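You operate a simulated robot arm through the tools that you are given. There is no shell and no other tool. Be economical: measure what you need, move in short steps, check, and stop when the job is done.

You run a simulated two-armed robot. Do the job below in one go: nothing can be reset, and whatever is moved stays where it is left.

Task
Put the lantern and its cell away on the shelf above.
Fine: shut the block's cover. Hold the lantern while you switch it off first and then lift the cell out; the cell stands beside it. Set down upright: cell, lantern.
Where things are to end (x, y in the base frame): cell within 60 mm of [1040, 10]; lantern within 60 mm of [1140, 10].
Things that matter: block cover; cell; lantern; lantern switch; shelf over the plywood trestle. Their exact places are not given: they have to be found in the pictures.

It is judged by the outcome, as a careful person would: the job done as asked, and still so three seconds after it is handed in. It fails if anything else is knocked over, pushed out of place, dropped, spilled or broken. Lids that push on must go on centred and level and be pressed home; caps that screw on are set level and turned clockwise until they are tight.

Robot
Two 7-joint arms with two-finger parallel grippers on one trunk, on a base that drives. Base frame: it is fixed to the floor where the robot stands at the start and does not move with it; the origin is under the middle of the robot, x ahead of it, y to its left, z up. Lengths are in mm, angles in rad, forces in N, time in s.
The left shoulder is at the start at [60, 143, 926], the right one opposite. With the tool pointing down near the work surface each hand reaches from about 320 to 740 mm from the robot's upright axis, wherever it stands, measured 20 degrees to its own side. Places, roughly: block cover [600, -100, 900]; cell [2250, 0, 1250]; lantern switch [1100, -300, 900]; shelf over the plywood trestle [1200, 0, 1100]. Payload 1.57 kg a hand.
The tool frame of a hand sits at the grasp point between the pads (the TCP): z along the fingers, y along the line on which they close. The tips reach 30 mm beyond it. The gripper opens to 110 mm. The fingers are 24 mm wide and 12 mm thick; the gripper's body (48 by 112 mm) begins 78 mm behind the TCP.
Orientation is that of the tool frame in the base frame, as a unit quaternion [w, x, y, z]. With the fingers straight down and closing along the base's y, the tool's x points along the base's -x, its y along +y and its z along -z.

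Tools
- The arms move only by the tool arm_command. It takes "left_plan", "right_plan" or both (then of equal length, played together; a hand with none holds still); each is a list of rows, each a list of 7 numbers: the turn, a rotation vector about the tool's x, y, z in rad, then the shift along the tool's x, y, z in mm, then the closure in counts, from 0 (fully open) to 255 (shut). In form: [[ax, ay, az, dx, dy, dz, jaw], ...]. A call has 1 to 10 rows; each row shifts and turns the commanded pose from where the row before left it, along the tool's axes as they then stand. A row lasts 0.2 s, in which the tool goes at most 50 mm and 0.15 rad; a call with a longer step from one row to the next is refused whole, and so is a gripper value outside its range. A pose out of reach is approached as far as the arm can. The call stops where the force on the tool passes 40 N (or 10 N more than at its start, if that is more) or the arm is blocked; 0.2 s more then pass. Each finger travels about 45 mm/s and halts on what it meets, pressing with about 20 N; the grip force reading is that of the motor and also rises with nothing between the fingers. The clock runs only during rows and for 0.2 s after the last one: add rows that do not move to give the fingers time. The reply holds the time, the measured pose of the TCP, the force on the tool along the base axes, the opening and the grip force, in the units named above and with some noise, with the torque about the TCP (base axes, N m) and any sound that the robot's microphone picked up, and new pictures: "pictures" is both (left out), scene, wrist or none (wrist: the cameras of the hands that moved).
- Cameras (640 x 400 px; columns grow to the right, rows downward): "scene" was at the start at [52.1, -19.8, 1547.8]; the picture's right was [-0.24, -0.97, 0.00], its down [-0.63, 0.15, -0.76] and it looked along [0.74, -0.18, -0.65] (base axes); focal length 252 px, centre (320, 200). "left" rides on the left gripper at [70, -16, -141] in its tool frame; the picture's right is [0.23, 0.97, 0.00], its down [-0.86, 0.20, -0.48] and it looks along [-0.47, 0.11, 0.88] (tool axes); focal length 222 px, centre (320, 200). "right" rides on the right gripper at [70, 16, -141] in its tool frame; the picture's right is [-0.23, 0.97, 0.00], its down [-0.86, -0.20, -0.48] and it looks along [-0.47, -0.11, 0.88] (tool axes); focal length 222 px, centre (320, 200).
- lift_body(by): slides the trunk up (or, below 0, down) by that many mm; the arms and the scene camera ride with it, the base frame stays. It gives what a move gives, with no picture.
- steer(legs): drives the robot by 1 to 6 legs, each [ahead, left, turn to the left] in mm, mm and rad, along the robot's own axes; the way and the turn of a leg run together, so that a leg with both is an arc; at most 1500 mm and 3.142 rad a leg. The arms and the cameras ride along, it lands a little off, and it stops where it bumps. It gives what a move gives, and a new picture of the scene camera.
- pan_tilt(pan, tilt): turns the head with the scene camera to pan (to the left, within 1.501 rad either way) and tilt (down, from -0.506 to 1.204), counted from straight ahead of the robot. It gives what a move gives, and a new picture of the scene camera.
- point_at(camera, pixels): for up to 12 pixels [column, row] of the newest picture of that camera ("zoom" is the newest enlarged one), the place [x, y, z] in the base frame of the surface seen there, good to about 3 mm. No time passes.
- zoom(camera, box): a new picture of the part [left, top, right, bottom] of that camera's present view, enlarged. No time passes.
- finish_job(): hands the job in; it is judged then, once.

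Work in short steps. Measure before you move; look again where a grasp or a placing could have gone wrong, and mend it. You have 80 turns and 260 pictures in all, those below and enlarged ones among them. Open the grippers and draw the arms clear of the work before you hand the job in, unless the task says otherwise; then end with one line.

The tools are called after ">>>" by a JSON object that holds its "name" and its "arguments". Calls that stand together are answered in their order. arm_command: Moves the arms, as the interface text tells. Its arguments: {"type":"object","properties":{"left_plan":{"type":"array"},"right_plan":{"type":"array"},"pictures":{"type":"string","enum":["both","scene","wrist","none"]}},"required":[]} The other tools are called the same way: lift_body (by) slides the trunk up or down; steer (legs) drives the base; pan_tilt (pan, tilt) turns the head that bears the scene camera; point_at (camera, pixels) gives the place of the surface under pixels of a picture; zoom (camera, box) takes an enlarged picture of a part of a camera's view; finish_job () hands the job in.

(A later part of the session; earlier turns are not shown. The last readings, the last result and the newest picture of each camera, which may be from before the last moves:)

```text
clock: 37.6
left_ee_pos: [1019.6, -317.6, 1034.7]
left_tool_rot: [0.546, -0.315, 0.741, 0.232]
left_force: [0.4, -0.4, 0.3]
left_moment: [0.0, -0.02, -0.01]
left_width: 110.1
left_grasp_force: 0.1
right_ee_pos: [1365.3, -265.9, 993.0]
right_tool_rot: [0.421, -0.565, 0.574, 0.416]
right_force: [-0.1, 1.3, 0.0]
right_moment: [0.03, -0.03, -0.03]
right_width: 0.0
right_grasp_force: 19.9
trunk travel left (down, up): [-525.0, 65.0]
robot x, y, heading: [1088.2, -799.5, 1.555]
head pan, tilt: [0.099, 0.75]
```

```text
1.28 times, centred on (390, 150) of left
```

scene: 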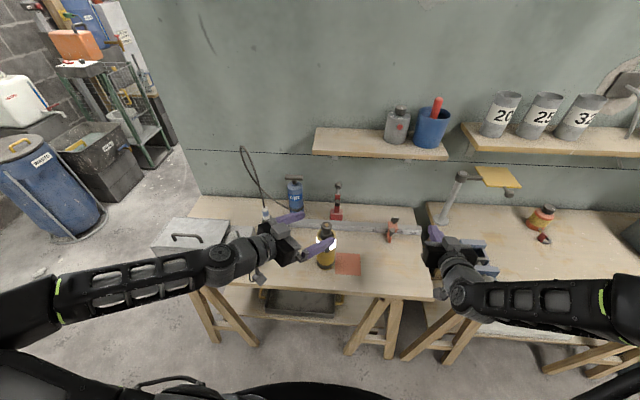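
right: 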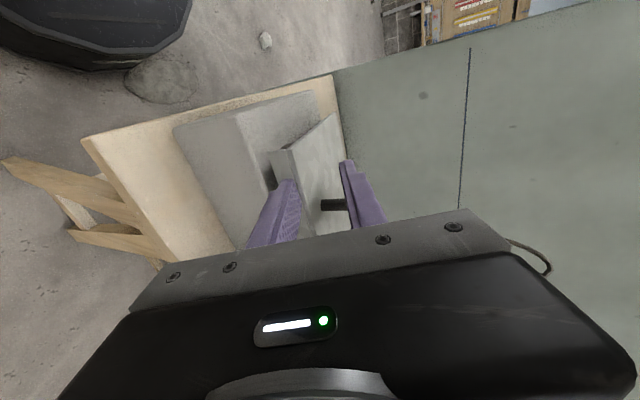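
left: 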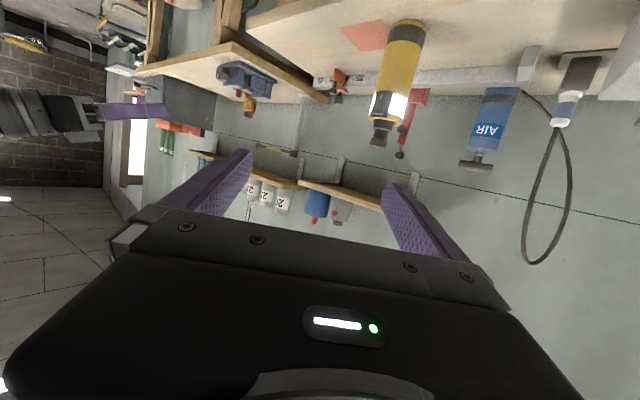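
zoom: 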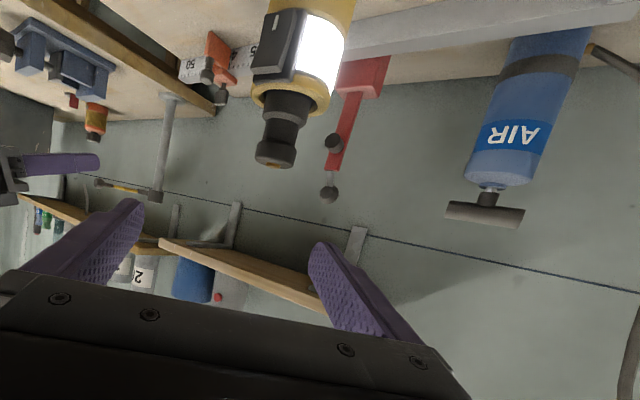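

The left wrist camera sees the lantern, its switch and the cell's cap well. I enlarge and measure.

>>> {"name": "zoom", "arguments": {"camera": "left", "box": [300, 0, 440, 140]}}

>>> {"name": "point_at", "arguments": {"camera": "zoom", "pixels": [[230, 360], [230, 310], [230, 250], [160, 60], [120, 110], [90, 160], [130, 160], [250, 110], [200, 30], [280, 30], [280, 200]]}}

```text
2.86 times, centred on (370, 70) of left
```

zoom: 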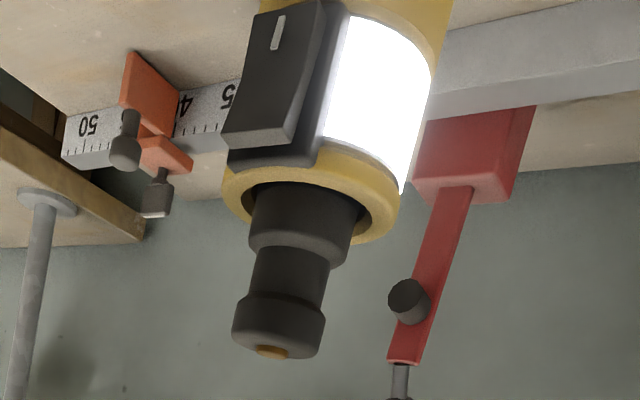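

```text
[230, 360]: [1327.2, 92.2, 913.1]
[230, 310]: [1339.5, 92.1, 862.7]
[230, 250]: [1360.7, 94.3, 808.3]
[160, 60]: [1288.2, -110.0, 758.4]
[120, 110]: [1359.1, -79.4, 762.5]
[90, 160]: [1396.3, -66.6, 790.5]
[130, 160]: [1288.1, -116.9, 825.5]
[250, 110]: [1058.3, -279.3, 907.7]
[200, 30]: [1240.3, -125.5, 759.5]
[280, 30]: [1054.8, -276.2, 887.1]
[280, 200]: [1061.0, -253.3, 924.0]
```

The rocker's top end (z≈913, y≈−281) stands proud and the marked bottom end is pressed in, so off = press the top. I lower the left hand to a pre-grasp behind-left of the lantern body at z≈845, below the switch.

>>> {"name": "arm_command", "arguments": {"left_plan": [[0, 0, 0, 38, 5, 6, 0], [0, 0, 0, 38, 5, 6, 0], [0, 0, 0, 38, 5, 6, 0], [0, 0, 0, 38, 5, 6, 0], [0, 0, 0, 37, 4, 5, 0], [0, 0, 0, 0, 0, 0, 0]]}}

```text
clock: 39.0
left_ee_pos: [982.4, -320.4, 844.2]
left_tool_rot: [0.545, -0.315, 0.742, 0.23]
left_force: [0.3, 0.5, -0.5]
left_moment: [0.0, 0.02, 0.02]
left_width: 110.0
left_grasp_force: 0.0
right_ee_pos: [1366.6, -265.0, 994.6]
right_tool_rot: [0.422, -0.565, 0.575, 0.416]
right_force: [-0.3, -0.1, -0.1]
right_moment: [-0.03, 0.01, 0.0]
right_width: 0.0
right_grasp_force: 20.1
trunk travel left (down, up): [-525.0, 65.0]
robot x, y, heading: [1090.2, -797.8, 1.552]
head pan, tilt: [0.099, 0.75]
```

scene: 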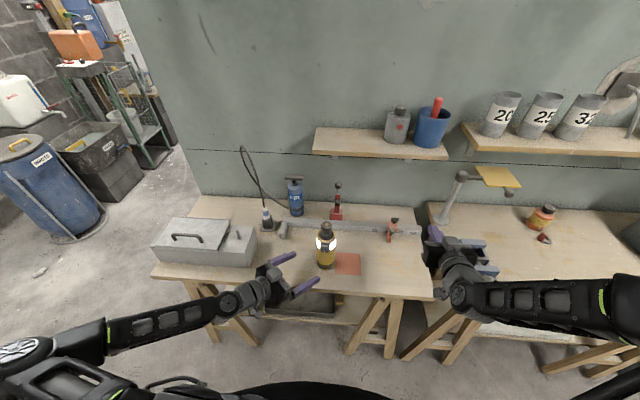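
left: 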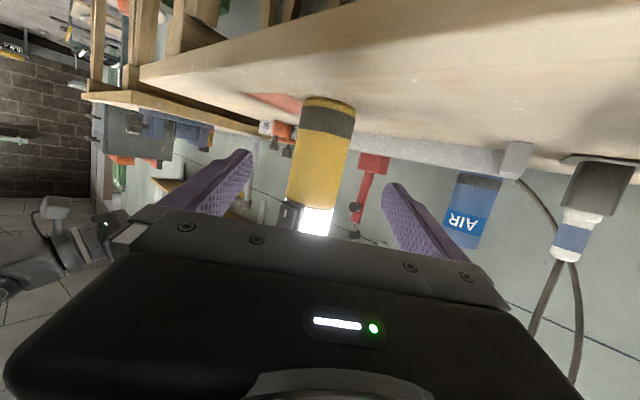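

The lantern is centred between the fingers. I advance level along the hand's heading by ~109 mm.

>>> {"name": "arm_command", "arguments": {"left_plan": [[0, 0, 0, -8, 0, 26, 0], [0, 0, 0, -8, 0, 26, 0], [0, 0, 0, -8, 0, 26, 0], [0, 0, 0, -8, 0, 26, 0], [0, 0, 0, 0, 0, 0, 0]]}}

>>> {"name": "zoom", "arguments": {"camera": "scene", "box": [270, 200, 380, 310]}}

```text
clock: 40.2
left_ee_pos: [1058.5, -241.3, 845.4]
left_tool_rot: [0.546, -0.315, 0.741, 0.231]
left_force: [0.8, 0.2, -0.4]
left_moment: [0.0, -0.04, -0.02]
left_width: 109.9
left_grasp_force: 0.2
right_ee_pos: [1365.5, -265.1, 994.0]
right_tool_rot: [0.422, -0.565, 0.574, 0.416]
right_force: [-0.2, -0.4, -0.4]
right_moment: [-0.01, 0.01, 0.02]
right_width: 0.0
right_grasp_force: 19.9
trunk travel left (down, up): [-525.0, 65.0]
robot x, y, heading: [1090.6, -799.0, 1.553]
head pan, tilt: [0.099, 0.75]
```

scene: 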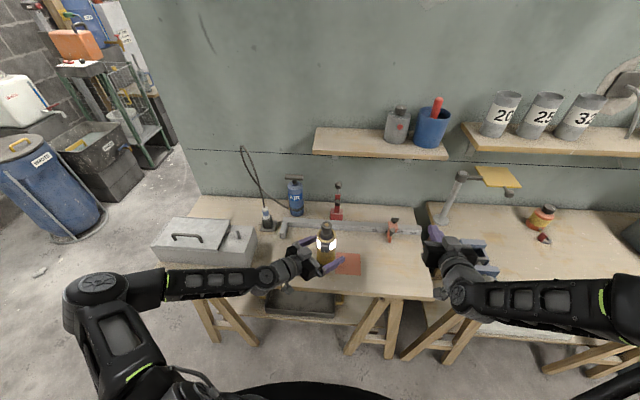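
left: 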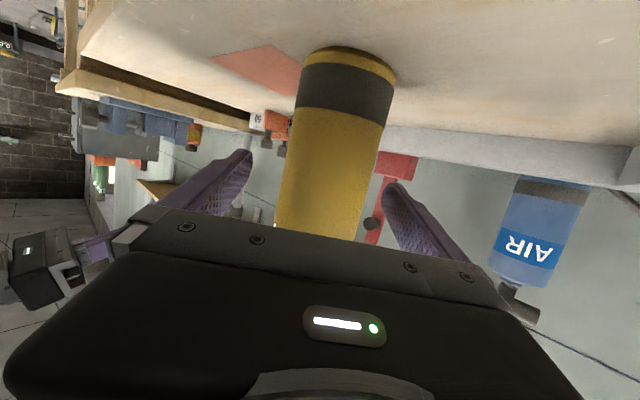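

```text
3.64 times, centred on (325, 255) of scene
```

zoom: 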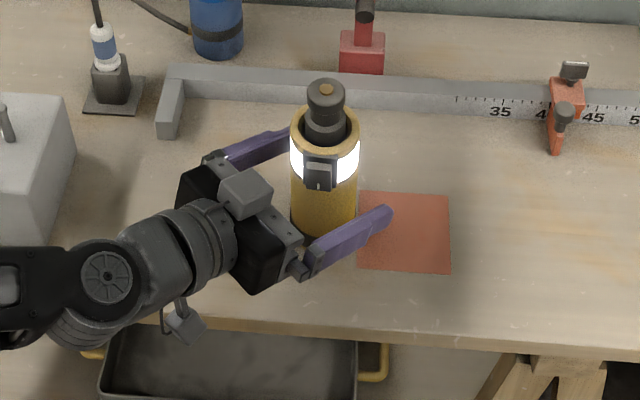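

The fingers surround the lantern body; I close gently and watch the forces.

>>> {"name": "arm_command", "arguments": {"left_plan": [[0, 0, 0, 0, 0, 0, 60], [0, 0, 0, 0, 0, 0, 110], [0, 0, 0, 0, 0, 0, 150], [0, 0, 0, 0, 0, 0, 170], [0, 0, 0, 0, 0, 0, 190], [0, 0, 0, 0, 0, 0, 210], [0, 0, 0, 0, 0, 0, 210]], "pictures": "wrist"}}

>>> {"name": "zoom", "arguments": {"camera": "scene", "box": [270, 200, 380, 310]}}

>>> {"name": "point_at", "arguments": {"camera": "zoom", "pixels": [[325, 88], [322, 175], [322, 183], [325, 120]]}}

```text
clock: 41.8
left_ee_pos: [1057.4, -242.3, 846.3]
left_tool_rot: [0.546, -0.315, 0.741, 0.231]
left_force: [-1.3, 1.2, 0.6]
left_moment: [0.21, 0.24, 0.03]
left_width: 60.8
left_grasp_force: 20.1
right_ee_pos: [1366.5, -266.1, 993.9]
right_tool_rot: [0.423, -0.564, 0.574, 0.416]
right_force: [-0.3, -0.2, 1.2]
right_moment: [0.0, 0.01, -0.02]
right_width: 0.0
right_grasp_force: 20.6
trunk travel left (down, up): [-525.0, 65.0]
robot x, y, heading: [1089.3, -800.2, 1.557]
head pan, tilt: [0.099, 0.75]
```

left: 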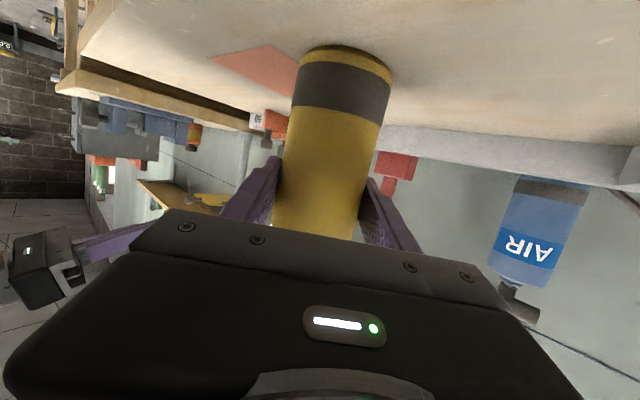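

```text
3.64 times, centred on (325, 255) of scene
```

zoom: 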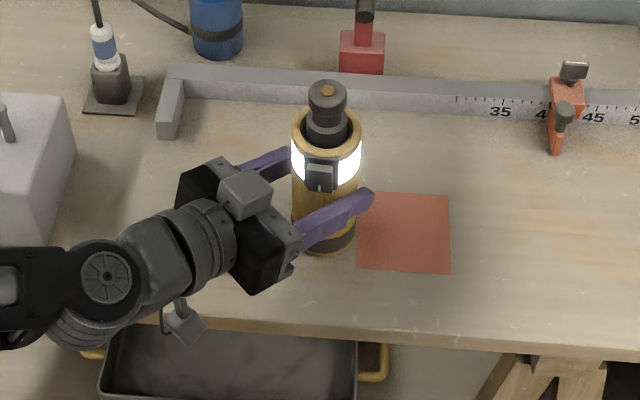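

```text
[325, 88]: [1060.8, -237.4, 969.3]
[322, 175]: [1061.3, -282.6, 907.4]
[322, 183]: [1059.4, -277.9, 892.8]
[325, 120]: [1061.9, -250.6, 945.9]
```

Lantern is held (60.8 mm, 20 N). I bring the closed right hand to a pre-press point in front of the switch, yawing it slightly left.

>>> {"name": "arm_command", "arguments": {"right_plan": [[0, 0, 0, 12, 38, -8, 255], [0, 0, 0, 12, 38, -8, 255], [0, 0, 0, 12, 38, -8, 255], [0, 0, 0, 12, 38, -8, 255], [0, 0, 0, 12, 38, -8, 255], [0, 0, 0, 12, 38, -8, 255], [-0.143, 0, -0.045, 8, 38, -10, 255], [-0.143, 0, -0.045, 0, 0, 0, 255], [0, 0, 0, 0, 0, 0, 255]]}}

>>> {"name": "zoom", "arguments": {"camera": "scene", "box": [270, 190, 430, 320]}}

```text
clock: 43.8
left_ee_pos: [1058.0, -243.7, 846.4]
left_tool_rot: [0.546, -0.314, 0.742, 0.23]
left_force: [0.5, -0.4, -0.6]
left_moment: [0.1, 0.06, 0.03]
left_width: 61.3
left_grasp_force: 19.8
right_ee_pos: [1099.3, -304.4, 931.3]
right_tool_rot: [-0.355, 0.644, -0.483, -0.475]
right_force: [0.1, 1.2, -1.1]
right_moment: [0.04, 0.0, 0.0]
right_width: 0.0
right_grasp_force: 20.1
right hand out of reach, approached as far as the arm can: row 1, 2, 3
trunk travel left (down, up): [-525.0, 65.0]
robot x, y, heading: [1091.4, -792.5, 1.551]
head pan, tilt: [0.099, 0.75]
```

scene: 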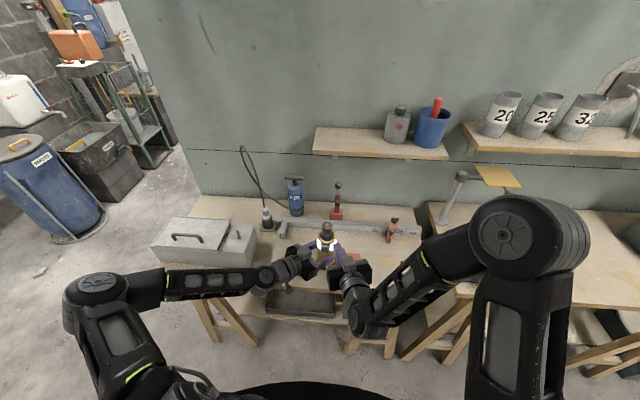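
right: 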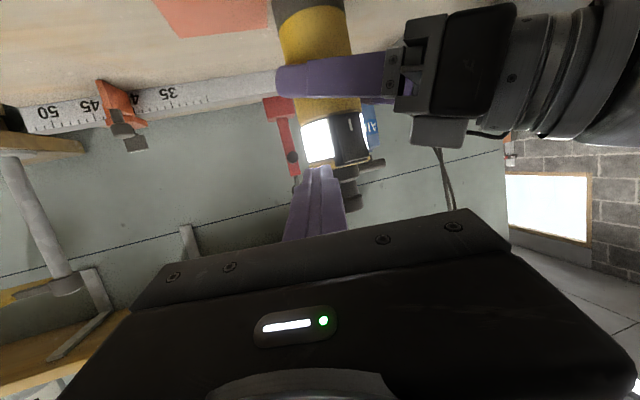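

```text
3.08 times, centred on (350, 255) of scene
```

zoom: 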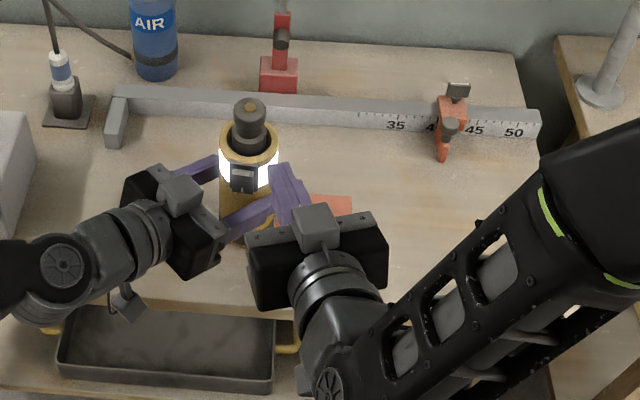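

The tip is just right of the switch. I back off ~20 mm, shift left and re-aim at the rocker's top end.

>>> {"name": "arm_command", "arguments": {"right_plan": [[0, 0, 0, 0, 0, -20, 255], [0, 0, 0, 5, 17, 0, 255], [0, 0, 0, 4, 17, 0, 255], [0, 0, 0, 0, 0, 8, 255], [0, 0, 0, 0, 0, 0, 255]]}}

>>> {"name": "zoom", "arguments": {"camera": "scene", "box": [290, 200, 370, 290]}}

>>> {"name": "zoom", "arguments": {"camera": "right", "box": [220, 60, 480, 240]}}

```text
clock: 45.0
left_ee_pos: [1058.8, -242.8, 845.9]
left_tool_rot: [0.545, -0.316, 0.741, 0.232]
left_force: [-1.2, 1.9, 1.2]
left_moment: [0.13, -0.08, -0.09]
left_width: 61.4
left_grasp_force: 20.1
right_ee_pos: [1067.3, -312.1, 920.8]
right_tool_rot: [-0.356, 0.644, -0.483, -0.475]
right_force: [2.2, -2.4, 5.3]
right_moment: [0.12, -0.02, -0.06]
right_width: 0.0
right_grasp_force: 20.3
right hand out of reach, approached as far as the arm can: row 1
trunk travel left (down, up): [-525.0, 65.0]
robot x, y, heading: [1089.1, -797.7, 1.555]
head pan, tilt: [0.099, 0.75]
```

scene: 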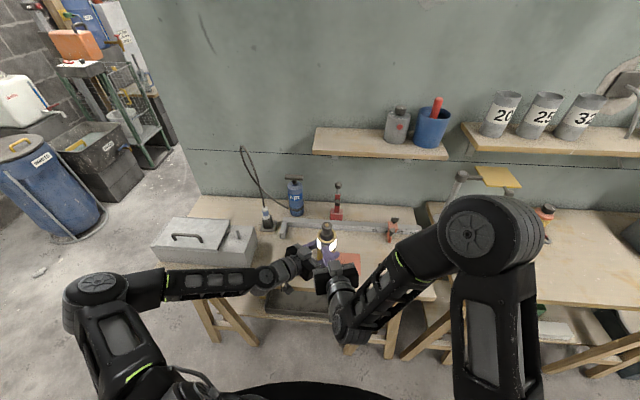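
right: 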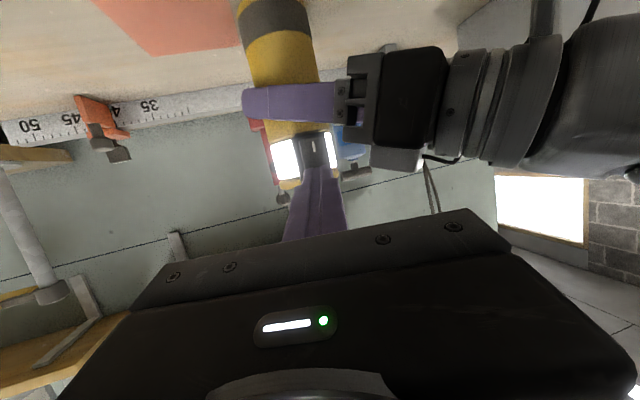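

```text
4.44 times, centred on (330, 245) of scene
```

zoom: 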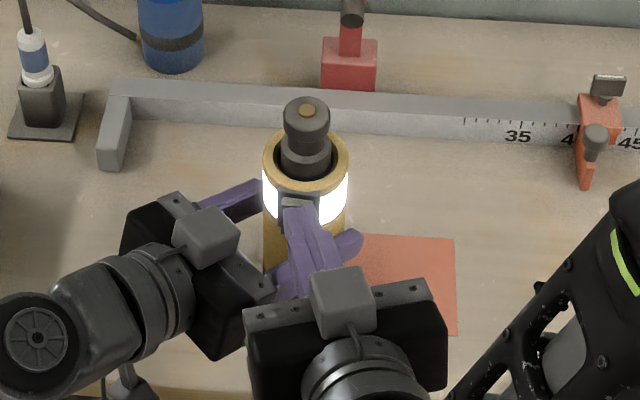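

```text
2.22 times, centred on (350, 150) of right
```

zoom: 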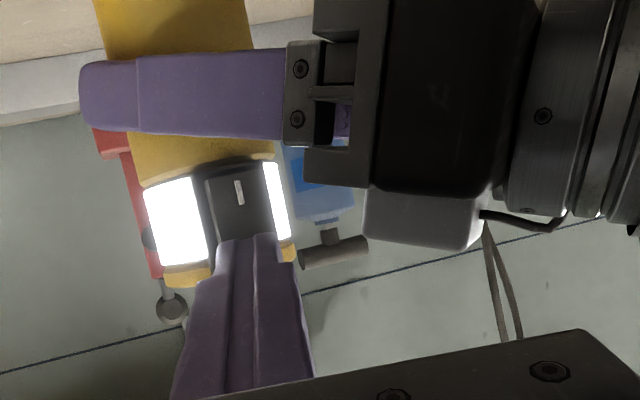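

The tip lies on the rocker's upper end (light contact). I push along +y in small steps.

>>> {"name": "arm_command", "arguments": {"right_plan": [[0, 0, 0, -1.1, -1.1, 3.7, 255], [0, 0, 0, -1.1, -1.1, 3.7, 255], [0, 0, 0, -0.8, -0.8, 2.7, 255]], "pictures": "wrist"}}

>>> {"name": "zoom", "arguments": {"camera": "scene", "box": [290, 200, 370, 290]}}

```text
clock: 45.8
left_ee_pos: [1055.0, -241.9, 846.6]
left_tool_rot: [0.545, -0.316, 0.74, 0.235]
left_force: [-3.0, 23.1, 0.8]
left_moment: [-0.4, -0.19, 0.18]
left_width: 61.3
left_grasp_force: 20.0
right_ee_pos: [1066.5, -303.5, 921.9]
right_tool_rot: [-0.355, 0.645, -0.482, -0.476]
right_force: [3.3, -19.4, 7.1]
right_moment: [0.16, -0.05, -0.09]
right_width: 0.0
right_grasp_force: 20.1
trunk travel left (down, up): [-525.0, 65.0]
robot x, y, heading: [1089.3, -798.0, 1.554]
head pan, tilt: [0.099, 0.75]
```

right: 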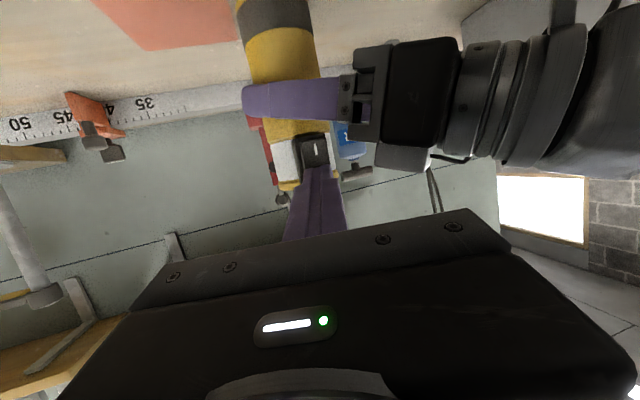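

```text
4.44 times, centred on (330, 245) of scene
```

zoom: 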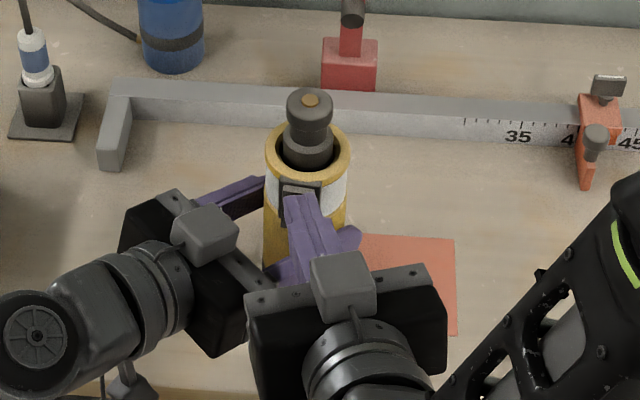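

The lamp is off (band went grey). I back off, rise to the cell cap height and open the right hand.

>>> {"name": "arm_command", "arguments": {"right_plan": [[0, 0, 0, 2.5, 2.5, -8, 255], [0, 0, 0, 1, 1, -4, 255], [0, 0, 0, -18, 0, -5.5, 200], [0, 0, 0, -18, 0, -5.5, 100], [0, 0, 0, 0, 0, 0, 90], [0, 0, 0, 0, 0, 0, 90], [0, 0, 0, 0, 0, 0, 90]]}}

>>> {"name": "zoom", "arguments": {"camera": "scene", "box": [280, 190, 380, 290]}}

>>> {"name": "point_at", "arguments": {"camera": "zoom", "pixels": [[300, 128], [300, 115], [300, 140]]}}

```text
clock: 47.4
left_ee_pos: [1057.3, -244.3, 845.9]
left_tool_rot: [0.546, -0.315, 0.741, 0.232]
left_force: [2.0, -1.9, 6.2]
left_moment: [0.06, -0.44, -0.13]
left_width: 61.0
left_grasp_force: 20.2
right_ee_pos: [1064.9, -312.0, 959.9]
right_tool_rot: [-0.356, 0.644, -0.483, -0.474]
right_force: [-0.7, -0.1, -0.6]
right_moment: [0.04, 0.0, 0.02]
right_width: 71.2
right_grasp_force: 0.0
trunk travel left (down, up): [-525.0, 65.0]
robot x, y, heading: [1089.4, -796.7, 1.553]
head pan, tilt: [0.099, 0.75]
```

scene: 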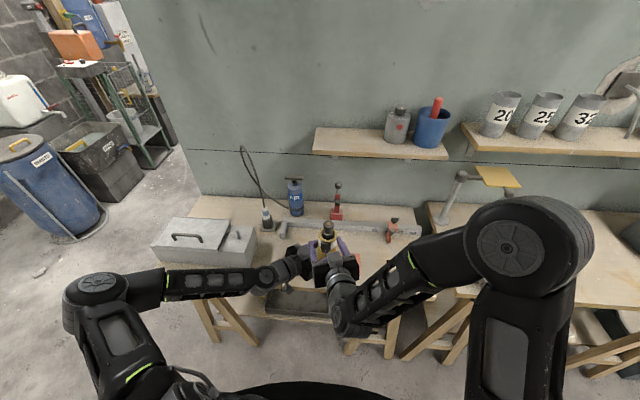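
right: 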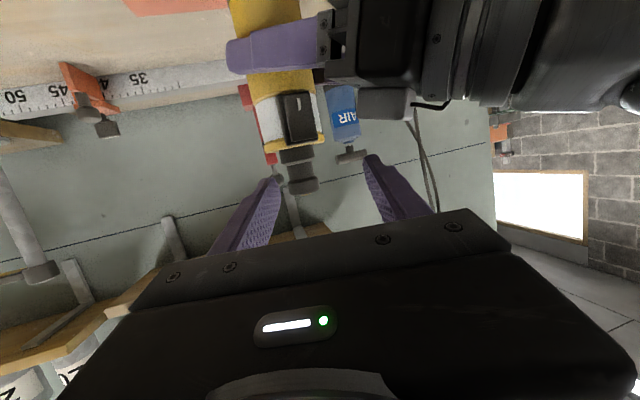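

```text
4.00 times, centred on (330, 240) of scene
```

zoom: 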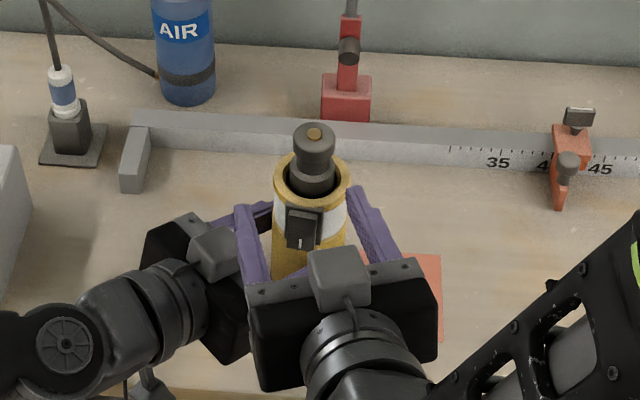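

```text
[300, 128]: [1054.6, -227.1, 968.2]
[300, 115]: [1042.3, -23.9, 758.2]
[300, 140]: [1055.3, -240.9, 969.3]
```

Cap centre ≈[1061,−238,957]. I align sideways first and then advance so the cap lies between the fingers.

>>> {"name": "arm_command", "arguments": {"right_plan": [[0, 0, 0, -17, -17, 0, 90], [0, 0, 0, 0, 0, 24, 90], [0, 0, 0, 0, 0, 23, 90], [0, 0, 0, 0, 0, 23, 90], [0, 0, 0, 0, 0, 0, 90]]}}

>>> {"name": "zoom", "arguments": {"camera": "scene", "box": [280, 190, 380, 290]}}

```text
clock: 48.6
left_ee_pos: [1057.0, -242.6, 845.3]
left_tool_rot: [0.545, -0.316, 0.741, 0.232]
left_force: [0.5, -0.4, 5.2]
left_moment: [0.13, -0.24, -0.04]
left_width: 60.9
left_grasp_force: 20.1
right_ee_pos: [1063.2, -238.4, 953.5]
right_tool_rot: [-0.356, 0.644, -0.483, -0.475]
right_force: [0.5, -0.3, 0.1]
right_moment: [-0.01, -0.02, -0.02]
right_width: 71.2
right_grasp_force: 0.0
trunk travel left (down, up): [-525.0, 65.0]
robot x, y, heading: [1090.1, -795.9, 1.557]
head pan, tilt: [0.099, 0.75]
```

scene: 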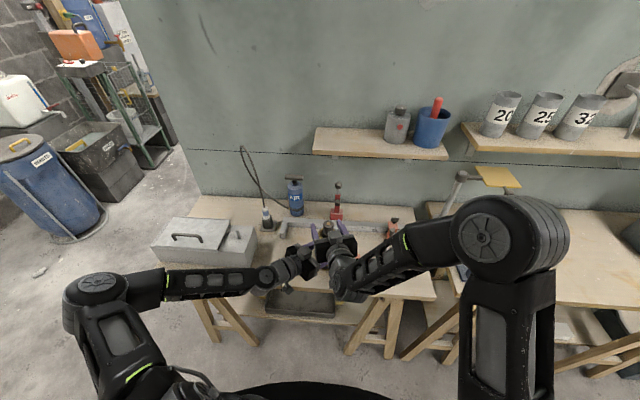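
right: 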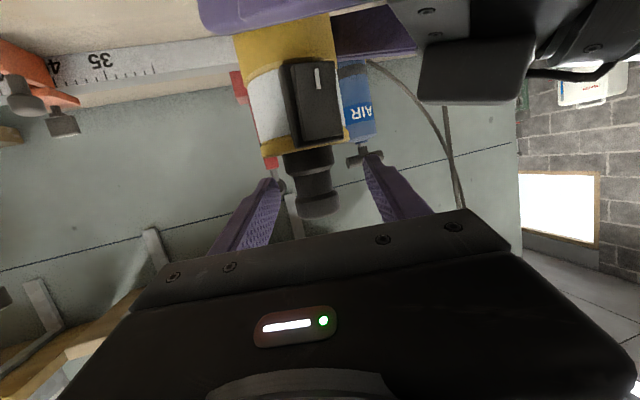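

```text
4.00 times, centred on (330, 240) of scene
```

zoom: 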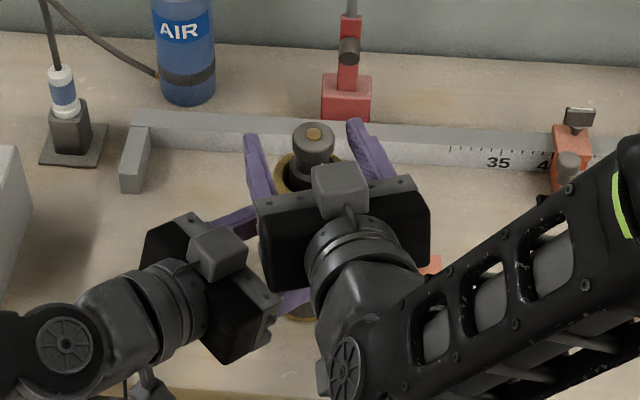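

Cap is between the fingers; I close on it.

>>> {"name": "arm_command", "arguments": {"right_plan": [[0, 0, 0, -3, 0, 0, 130], [0, 0, 0, 0, 0, 0, 160], [0, 0, 0, 0, 0, 0, 185], [0, 0, 0, 0, 0, 0, 210], [0, 0, 0, 0, 0, 0, 235], [0, 0, 0, 0, 0, 0, 240]], "pictures": "wrist"}}

```text
clock: 50.0
left_ee_pos: [1057.5, -243.1, 845.1]
left_tool_rot: [0.546, -0.315, 0.741, 0.231]
left_force: [-1.9, -0.9, 3.7]
left_moment: [0.21, -0.12, 0.04]
left_width: 60.9
left_grasp_force: 19.9
right_ee_pos: [1063.5, -238.5, 956.5]
right_tool_rot: [-0.356, 0.644, -0.483, -0.475]
right_force: [0.0, -0.5, 0.8]
right_moment: [-0.04, 0.02, 0.02]
right_width: 31.5
right_grasp_force: 20.0
trunk travel left (down, up): [-525.0, 65.0]
robot x, y, heading: [1089.1, -801.0, 1.558]
head pan, tilt: [0.099, 0.75]
```

right: 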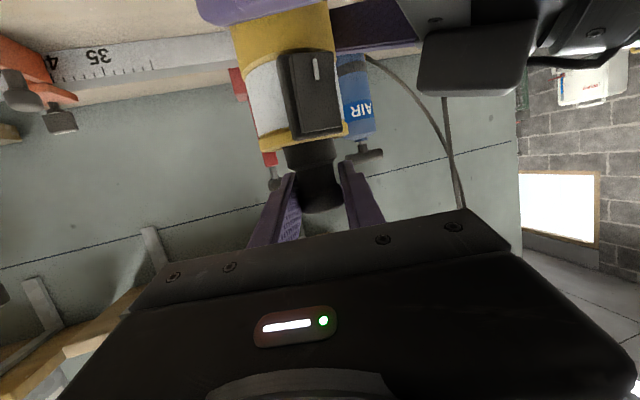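

Cap gripped (31.5 mm). I pull straight up slowly while the left holds the lantern.

>>> {"name": "arm_command", "arguments": {"right_plan": [[0, 0, 0, -5, 0, -1.5, 240], [0, 0, 0, -10, 0, -3, 240], [0, 0, 0, -14, 0, -4.4, 240], [0, 0, 0, -14, 0, -4.4, 240], [0, 0, 0, -14, 0, -4.4, 240], [0, 0, 0, -14, 0, -4.4, 240]]}}

>>> {"name": "zoom", "arguments": {"camera": "scene", "box": [270, 180, 390, 290]}}

```text
clock: 51.4
left_ee_pos: [1058.3, -243.1, 845.7]
left_tool_rot: [0.545, -0.315, 0.742, 0.231]
left_force: [-0.8, -1.0, 5.0]
left_moment: [0.15, -0.03, 0.05]
left_width: 60.6
left_grasp_force: 20.1
right_ee_pos: [1062.1, -239.6, 1033.0]
right_tool_rot: [-0.356, 0.644, -0.483, -0.474]
right_force: [0.1, -0.3, -0.8]
right_moment: [0.03, -0.01, 0.02]
right_width: 31.2
right_grasp_force: 20.5
trunk travel left (down, up): [-525.0, 65.0]
robot x, y, heading: [1089.4, -795.4, 1.553]
head pan, tilt: [0.099, 0.75]
```

scene: 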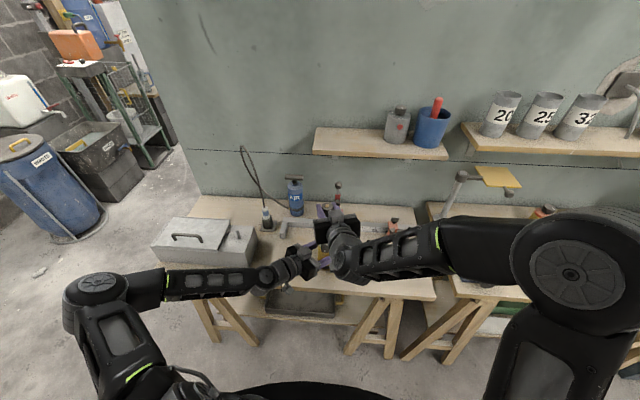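
right: 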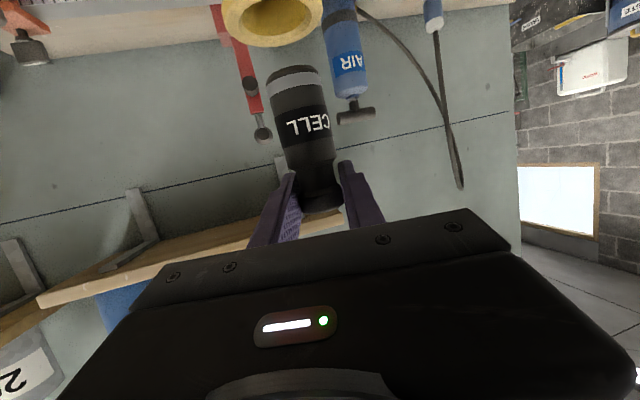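

```text
3.64 times, centred on (330, 235) of scene
```

zoom: 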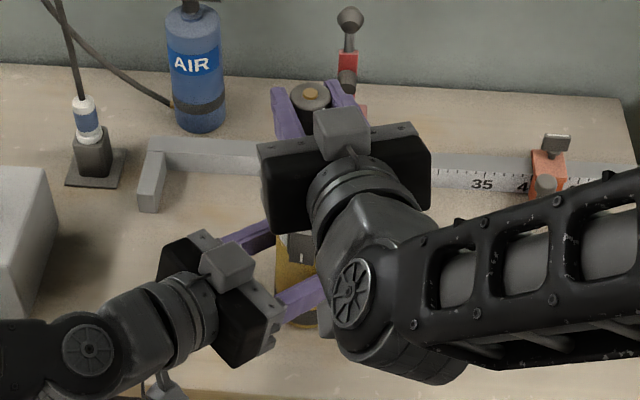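

The cell is out. I measure its bottom to learn its length.

>>> {"name": "point_at", "arguments": {"camera": "right", "pixels": [[297, 73], [297, 69], [300, 85], [305, 130], [310, 195], [272, 20]]}}

```text
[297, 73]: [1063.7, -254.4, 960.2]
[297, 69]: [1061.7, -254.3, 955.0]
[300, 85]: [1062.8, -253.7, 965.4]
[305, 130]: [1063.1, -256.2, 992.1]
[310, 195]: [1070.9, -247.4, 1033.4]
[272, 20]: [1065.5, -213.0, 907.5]
```

The cell's bottom is ≈79 mm below the TCP. I raise the trunk 65 mm, lifting the held lantern off the bench too, to gain reach to the shelf.

>>> {"name": "lift_body", "arguments": {"by": 64}}

>>> {"name": "arm_command", "arguments": {"right_plan": [[0, 0, 0, -38, 0, -12, 240], [0, 0, 0, -38, 0, -12, 240], [0, 0, 0, -38, 0, -12, 240], [0, 0, 0, 0, 0, 0, 240]], "pictures": "both"}}

```text
clock: 52.5
left_ee_pos: [1058.4, -242.2, 908.5]
left_tool_rot: [0.545, -0.315, 0.742, 0.231]
left_force: [0.2, 0.2, -3.6]
left_moment: [-0.03, 0.01, -0.01]
left_width: 60.8
left_grasp_force: 20.2
right_ee_pos: [1062.6, -238.6, 1096.7]
right_tool_rot: [-0.355, 0.645, -0.483, -0.474]
right_force: [0.9, -0.2, -0.3]
right_moment: [-0.03, -0.03, -0.02]
right_width: 31.6
right_grasp_force: 20.2
trunk travel left (down, up): [-589.0, 1.0]
robot x, y, heading: [1088.8, -798.3, 1.553]
head pan, tilt: [0.099, 0.75]
```

```text
clock: 53.5
left_ee_pos: [1056.1, -241.9, 909.7]
left_tool_rot: [0.545, -0.315, 0.742, 0.231]
left_force: [0.2, 0.6, -2.6]
left_moment: [-0.05, 0.02, -0.01]
left_width: 60.6
left_grasp_force: 19.7
right_ee_pos: [1063.6, -239.8, 1215.2]
right_tool_rot: [-0.356, 0.644, -0.483, -0.474]
right_force: [0.3, 0.1, -1.0]
right_moment: [0.01, 0.01, 0.0]
right_width: 31.6
right_grasp_force: 19.3
trunk travel left (down, up): [-589.0, 1.0]
robot x, y, heading: [1087.1, -796.8, 1.555]
head pan, tilt: [0.099, 0.75]
```

scene: 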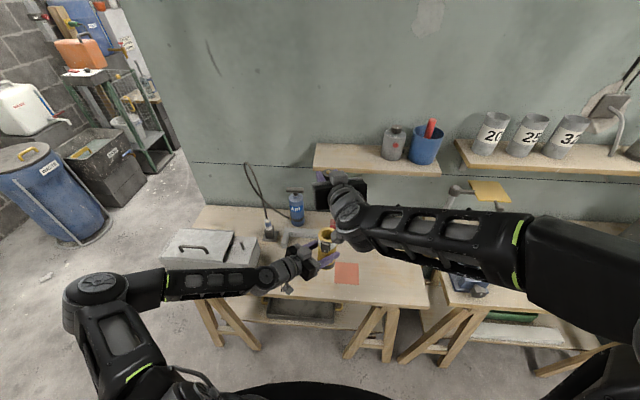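
right: 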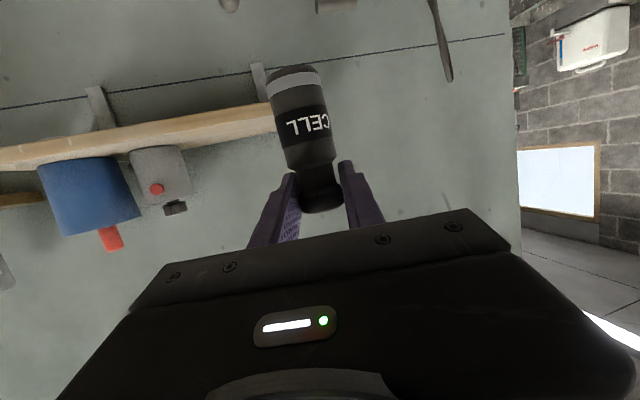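

I advance level toward the shelf place, cell bottom ≈15 mm above the board.

>>> {"name": "arm_command", "arguments": {"right_plan": [[0, 0, 0, -11.8, -9.4, 38, 240], [0, 0, 0, -11.8, -9.4, 38, 240], [0, 0, 0, -11.8, -9.4, 38, 240], [0, 0, 0, -11.8, -9.4, 38, 240], [0, 0, 0, -11.8, -9.4, 38, 240], [0, 0, 0, -11.8, -9.4, 38, 240], [0, 0, 0, 0, 0, 0, 240]]}}

```text
clock: 55.1
left_ee_pos: [1058.6, -243.1, 909.7]
left_tool_rot: [0.546, -0.315, 0.742, 0.231]
left_force: [0.2, -0.1, -2.7]
left_moment: [0.01, -0.01, 0.03]
left_width: 60.5
left_grasp_force: 19.5
right_ee_pos: [1047.4, 7.2, 1219.6]
right_tool_rot: [-0.355, 0.644, -0.483, -0.475]
right_force: [-0.2, 0.3, -0.9]
right_moment: [0.0, 0.01, 0.01]
right_width: 31.3
right_grasp_force: 20.4
trunk travel left (down, up): [-589.0, 1.0]
robot x, y, heading: [1092.7, -798.1, 1.55]
head pan, tilt: [0.099, 0.75]
```

scene: 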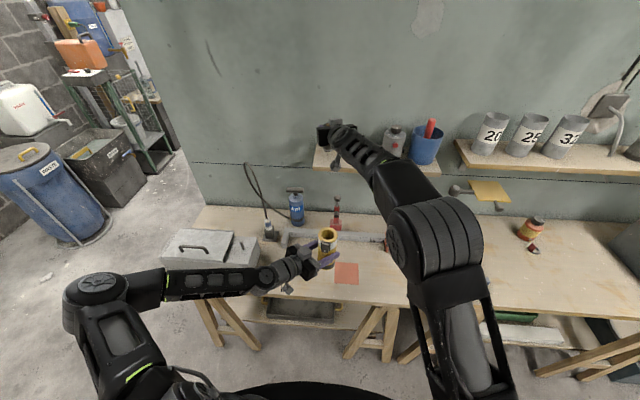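
right: 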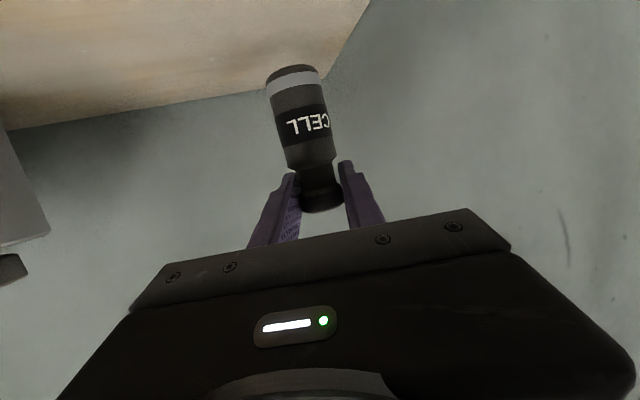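

In place. I check the gap between cell bottom and shelf board.

>>> {"name": "point_at", "arguments": {"camera": "right", "pixels": [[297, 72], [296, 68], [290, 55], [330, 50], [230, 70], [362, 10]]}}

>>> {"name": "arm_command", "arguments": {"right_plan": [[0, 0, 0, 5.7, 0, 1.8, 240], [0, 0, 0, 4.8, 0, 1.5, 240], [0, 0, 0, 2.9, 0, 0.9, 240], [0, 0, 0, 1.9, 0, 0.6, 240]], "pictures": "wrist"}}

```text
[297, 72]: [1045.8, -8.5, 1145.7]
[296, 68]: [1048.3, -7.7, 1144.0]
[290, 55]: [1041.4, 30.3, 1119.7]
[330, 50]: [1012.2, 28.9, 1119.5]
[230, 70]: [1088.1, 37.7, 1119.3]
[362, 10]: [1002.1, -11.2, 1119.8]
```

```text
clock: 56.1
left_ee_pos: [1057.1, -243.4, 909.3]
left_tool_rot: [0.546, -0.314, 0.742, 0.229]
left_force: [-0.2, 0.2, -3.3]
left_moment: [-0.04, 0.02, -0.02]
left_width: 60.9
left_grasp_force: 19.7
right_ee_pos: [1048.3, 6.9, 1201.7]
right_tool_rot: [-0.356, 0.644, -0.483, -0.474]
right_force: [0.7, 1.0, -1.5]
right_moment: [-0.04, -0.02, -0.01]
right_width: 31.6
right_grasp_force: 19.7
trunk travel left (down, up): [-589.0, 1.0]
robot x, y, heading: [1087.6, -799.0, 1.556]
head pan, tilt: [0.099, 0.75]
```

right: 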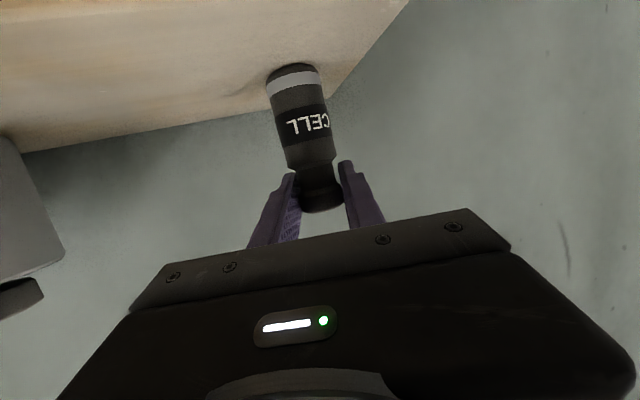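

About 5 mm remain; lower in tiny steps until the force shows contact.

>>> {"name": "arm_command", "arguments": {"right_plan": [[0, 0, 0, 1.4, 0, 0.45, 240], [0, 0, 0, 1.4, 0, 0.45, 240], [0, 0, 0, 1.4, 0, 0.45, 240]], "pictures": "none"}}

>>> {"name": "zoom", "arguments": {"camera": "right", "box": [220, 30, 380, 130]}}

```text
clock: 56.9
left_ee_pos: [1056.9, -244.0, 909.7]
left_tool_rot: [0.546, -0.314, 0.742, 0.23]
left_force: [-0.8, 0.1, -3.2]
left_moment: [-0.02, 0.03, 0.04]
left_width: 60.7
left_grasp_force: 19.7
right_ee_pos: [1050.9, 5.7, 1200.3]
right_tool_rot: [-0.359, 0.641, -0.481, -0.477]
right_force: [-0.3, 1.8, 13.9]
right_moment: [0.32, 0.14, -0.02]
right_width: 31.7
right_grasp_force: 19.7
trunk travel left (down, up): [-589.0, 1.0]
robot x, y, heading: [1086.4, -797.5, 1.562]
head pan, tilt: [0.099, 0.75]
```

```text
4.00 times, centred on (300, 80) of right
```

zoom: 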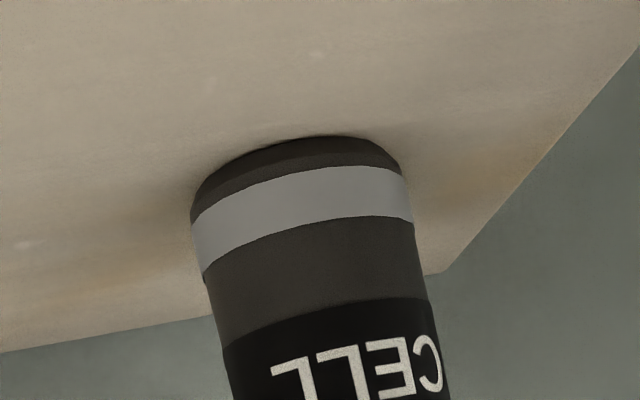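

Contact (14 N). I ease up 1.5 mm and open slowly.

>>> {"name": "arm_command", "arguments": {"right_plan": [[0, 0, 0, -1.6, 0, -0.5, 240], [0, 0, 0, 0, 0, 0, 200], [0, 0, 0, 0, 0, 0, 180], [0, 0, 0, 0, 0, 0, 160], [0, 0, 0, 0, 0, 0, 130], [0, 0, 0, 0, 0, 0, 110], [0, 0, 0, 0, 0, 0, 110]], "pictures": "wrist"}}

```text
clock: 58.5
left_ee_pos: [1058.5, -243.5, 910.1]
left_tool_rot: [0.546, -0.314, 0.741, 0.231]
left_force: [0.5, -0.6, -2.8]
left_moment: [-0.02, 0.01, 0.0]
left_width: 60.7
left_grasp_force: 19.2
right_ee_pos: [1049.6, 6.7, 1196.7]
right_tool_rot: [-0.355, 0.645, -0.483, -0.474]
right_force: [-0.1, 0.3, 0.3]
right_moment: [-0.03, 0.01, -0.02]
right_width: 62.5
right_grasp_force: 0.0
trunk travel left (down, up): [-589.0, 1.0]
robot x, y, heading: [1090.6, -796.1, 1.555]
head pan, tilt: [0.099, 0.75]
```

right: 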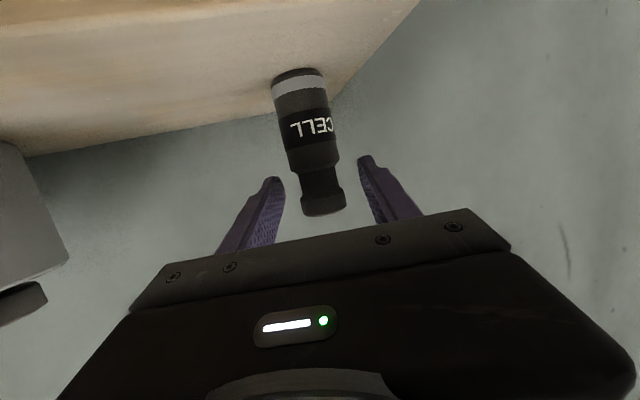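

The cell stands. I withdraw the right hand along its fingers and then off to the right.

>>> {"name": "arm_command", "arguments": {"right_plan": [[0, 0, 0, 0, 0, -35, 110], [0, 0, 0, 0, 0, -40, 110], [0, 0, 0, 0, 0, -40, 110], [0, 0, 0, 0, 0, -40, 110], [0, 0, 0, 0, -30, -30, 110], [0, 0, 0, 0, -45, 0, 110], [0, 0, 0, 0, -45, 0, 110], [0, 0, 0, 0, -45, 0, 110], [0, 0, 0, 0, -45, 0, 110], [0, 0, 0, 0, -45, 0, 110]], "pictures": "scene"}}

>>> {"name": "zoom", "arguments": {"camera": "scene", "box": [270, 100, 450, 290]}}

```text
clock: 60.7
left_ee_pos: [1062.5, -242.4, 910.0]
left_tool_rot: [0.544, -0.314, 0.743, 0.231]
left_force: [2.2, -0.4, -3.0]
left_moment: [0.0, 0.08, 0.11]
left_width: 60.8
left_grasp_force: 19.9
right_ee_pos: [1348.6, -91.6, 1250.6]
right_tool_rot: [-0.354, 0.644, -0.482, -0.478]
right_force: [-0.3, -0.1, 0.7]
right_moment: [-0.05, -0.01, 0.04]
right_width: 62.5
right_grasp_force: 0.1
trunk travel left (down, up): [-589.0, 1.0]
robot x, y, heading: [1092.2, -800.6, 1.556]
head pan, tilt: [0.099, 0.75]
```

scene: 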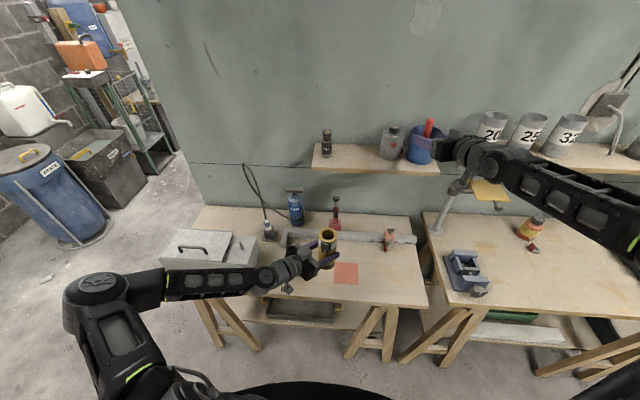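

```text
2.11 times, centred on (360, 195) of scene
```

zoom: 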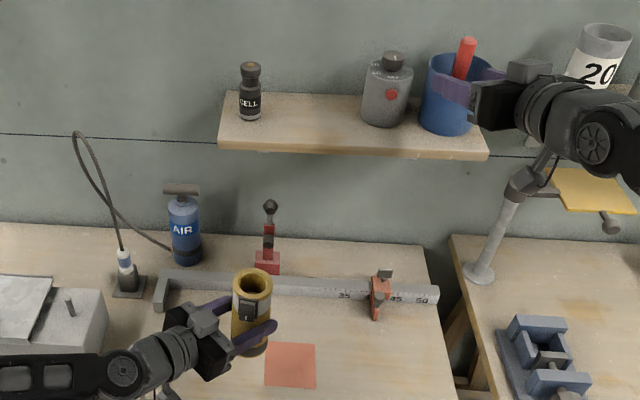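

The cell stands upright on the shelf. Now I turn the left hand to nearly straight ahead with the lantern and lift it in front of the shelf, drawing the right hand further away.

>>> {"name": "arm_command", "arguments": {"left_plan": [[-0.143, 0, -0.044, 0, 0, 0, 210], [-0.143, 0, -0.044, 0, 0, 0, 210], [-0.143, 0, -0.044, 0, 0, 0, 210], [0, 0, 0, -44, -11.8, -9.6, 210], [0, 0, 0, -44, -11.8, -9.6, 210], [0, 0, 0, -44, -11.8, -9.6, 210], [0, 0, 0, -44, -11.8, -9.6, 210], [0, 0, 0, -44, -11.8, -9.6, 210], [0, 0, 0, -44, -11.8, -9.6, 210], [0, 0, 0, -44, -11.8, -9.6, 210]], "right_plan": [[0, 0, 0, 0, 0, -30, 110], [0, 0, 0, 0, 0, -30, 110], [0, 0, 0, 0, -30, 0, 110], [0, 0, 0, 0, -30, 0, 110], [0, 0, 0, 0, -30, 0, 110], [0, 0, 0, 0, -30, 0, 110], [0, 0, 0, 0, 0, 0, 110], [0, 0, 0, 0, 0, 0, 110], [0, 0, 0, 0, 0, 0, 110], [0, 0, 0, 0, 0, 0, 110]]}}

```text
clock: 62.9
left_ee_pos: [1083.5, -264.3, 1198.4]
left_tool_rot: [0.481, -0.472, 0.654, 0.344]
left_force: [0.1, 0.2, 0.3]
left_moment: [0.01, 0.02, 0.02]
left_width: 70.1
left_grasp_force: 0.2
left hand out of reach, approached as far as the arm can: row 6, 7, 8, 9
right_ee_pos: [1477.1, -114.6, 1272.1]
right_tool_rot: [-0.356, 0.643, -0.484, -0.475]
right_force: [1.1, -0.4, 0.1]
right_moment: [0.01, 0.03, 0.04]
right_width: 62.8
right_grasp_force: 0.2
trunk travel left (down, up): [-589.0, 1.0]
robot x, y, heading: [1090.3, -799.7, 1.56]
head pan, tilt: [0.099, 0.75]
```

scene: 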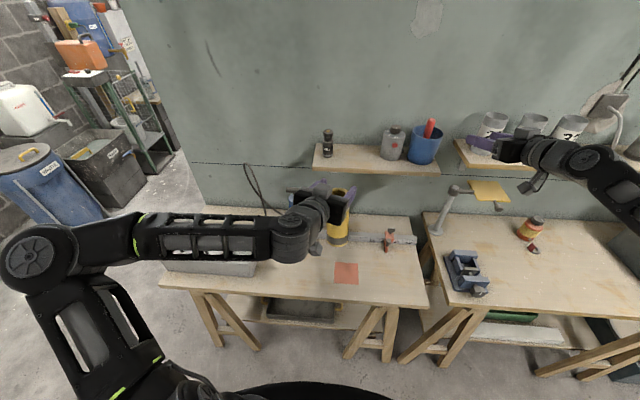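
right: 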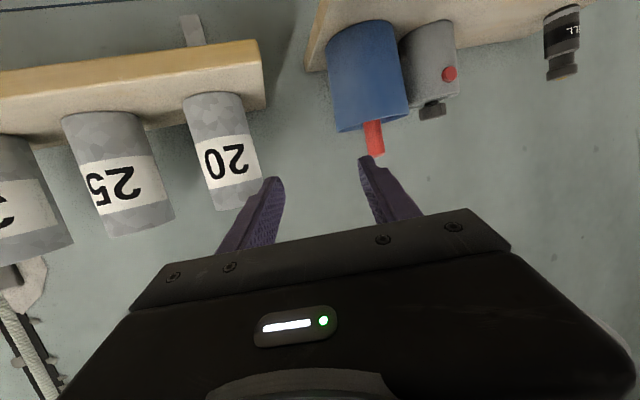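
left: 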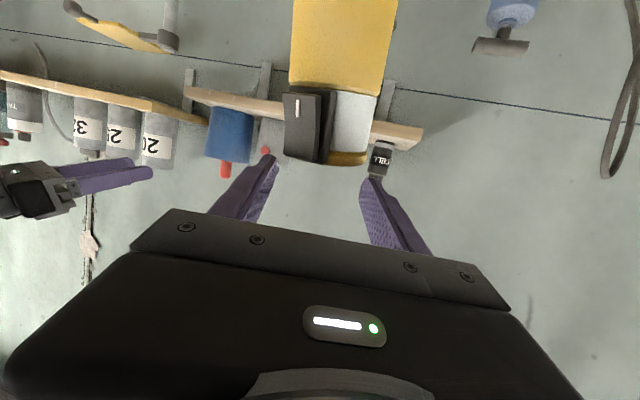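

The left grip reads 70 mm with no force – the lantern may be slipping. I look closely at once.

>>> {"name": "zoom", "arguments": {"camera": "scene", "box": [270, 150, 400, 270]}}

>>> {"name": "point_at", "arguments": {"camera": "left", "pixels": [[345, 30], [350, 80], [350, 130], [345, 160], [310, 130], [300, 20], [385, 20]]}}

```text
3.33 times, centred on (335, 210) of scene
```

zoom: 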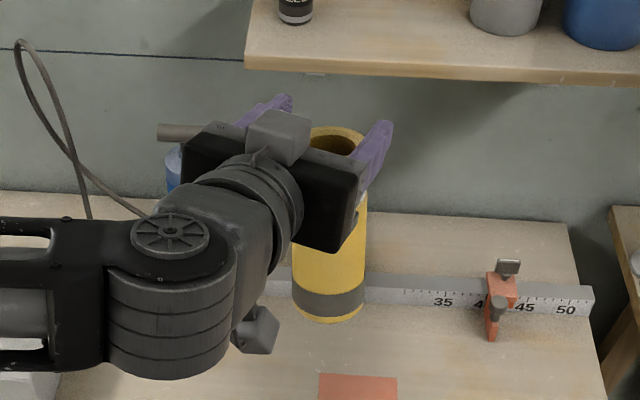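

```text
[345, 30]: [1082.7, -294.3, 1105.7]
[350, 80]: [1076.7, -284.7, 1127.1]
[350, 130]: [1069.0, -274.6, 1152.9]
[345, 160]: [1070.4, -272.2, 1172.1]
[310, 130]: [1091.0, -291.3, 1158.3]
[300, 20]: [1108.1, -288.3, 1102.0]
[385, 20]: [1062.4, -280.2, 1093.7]
```

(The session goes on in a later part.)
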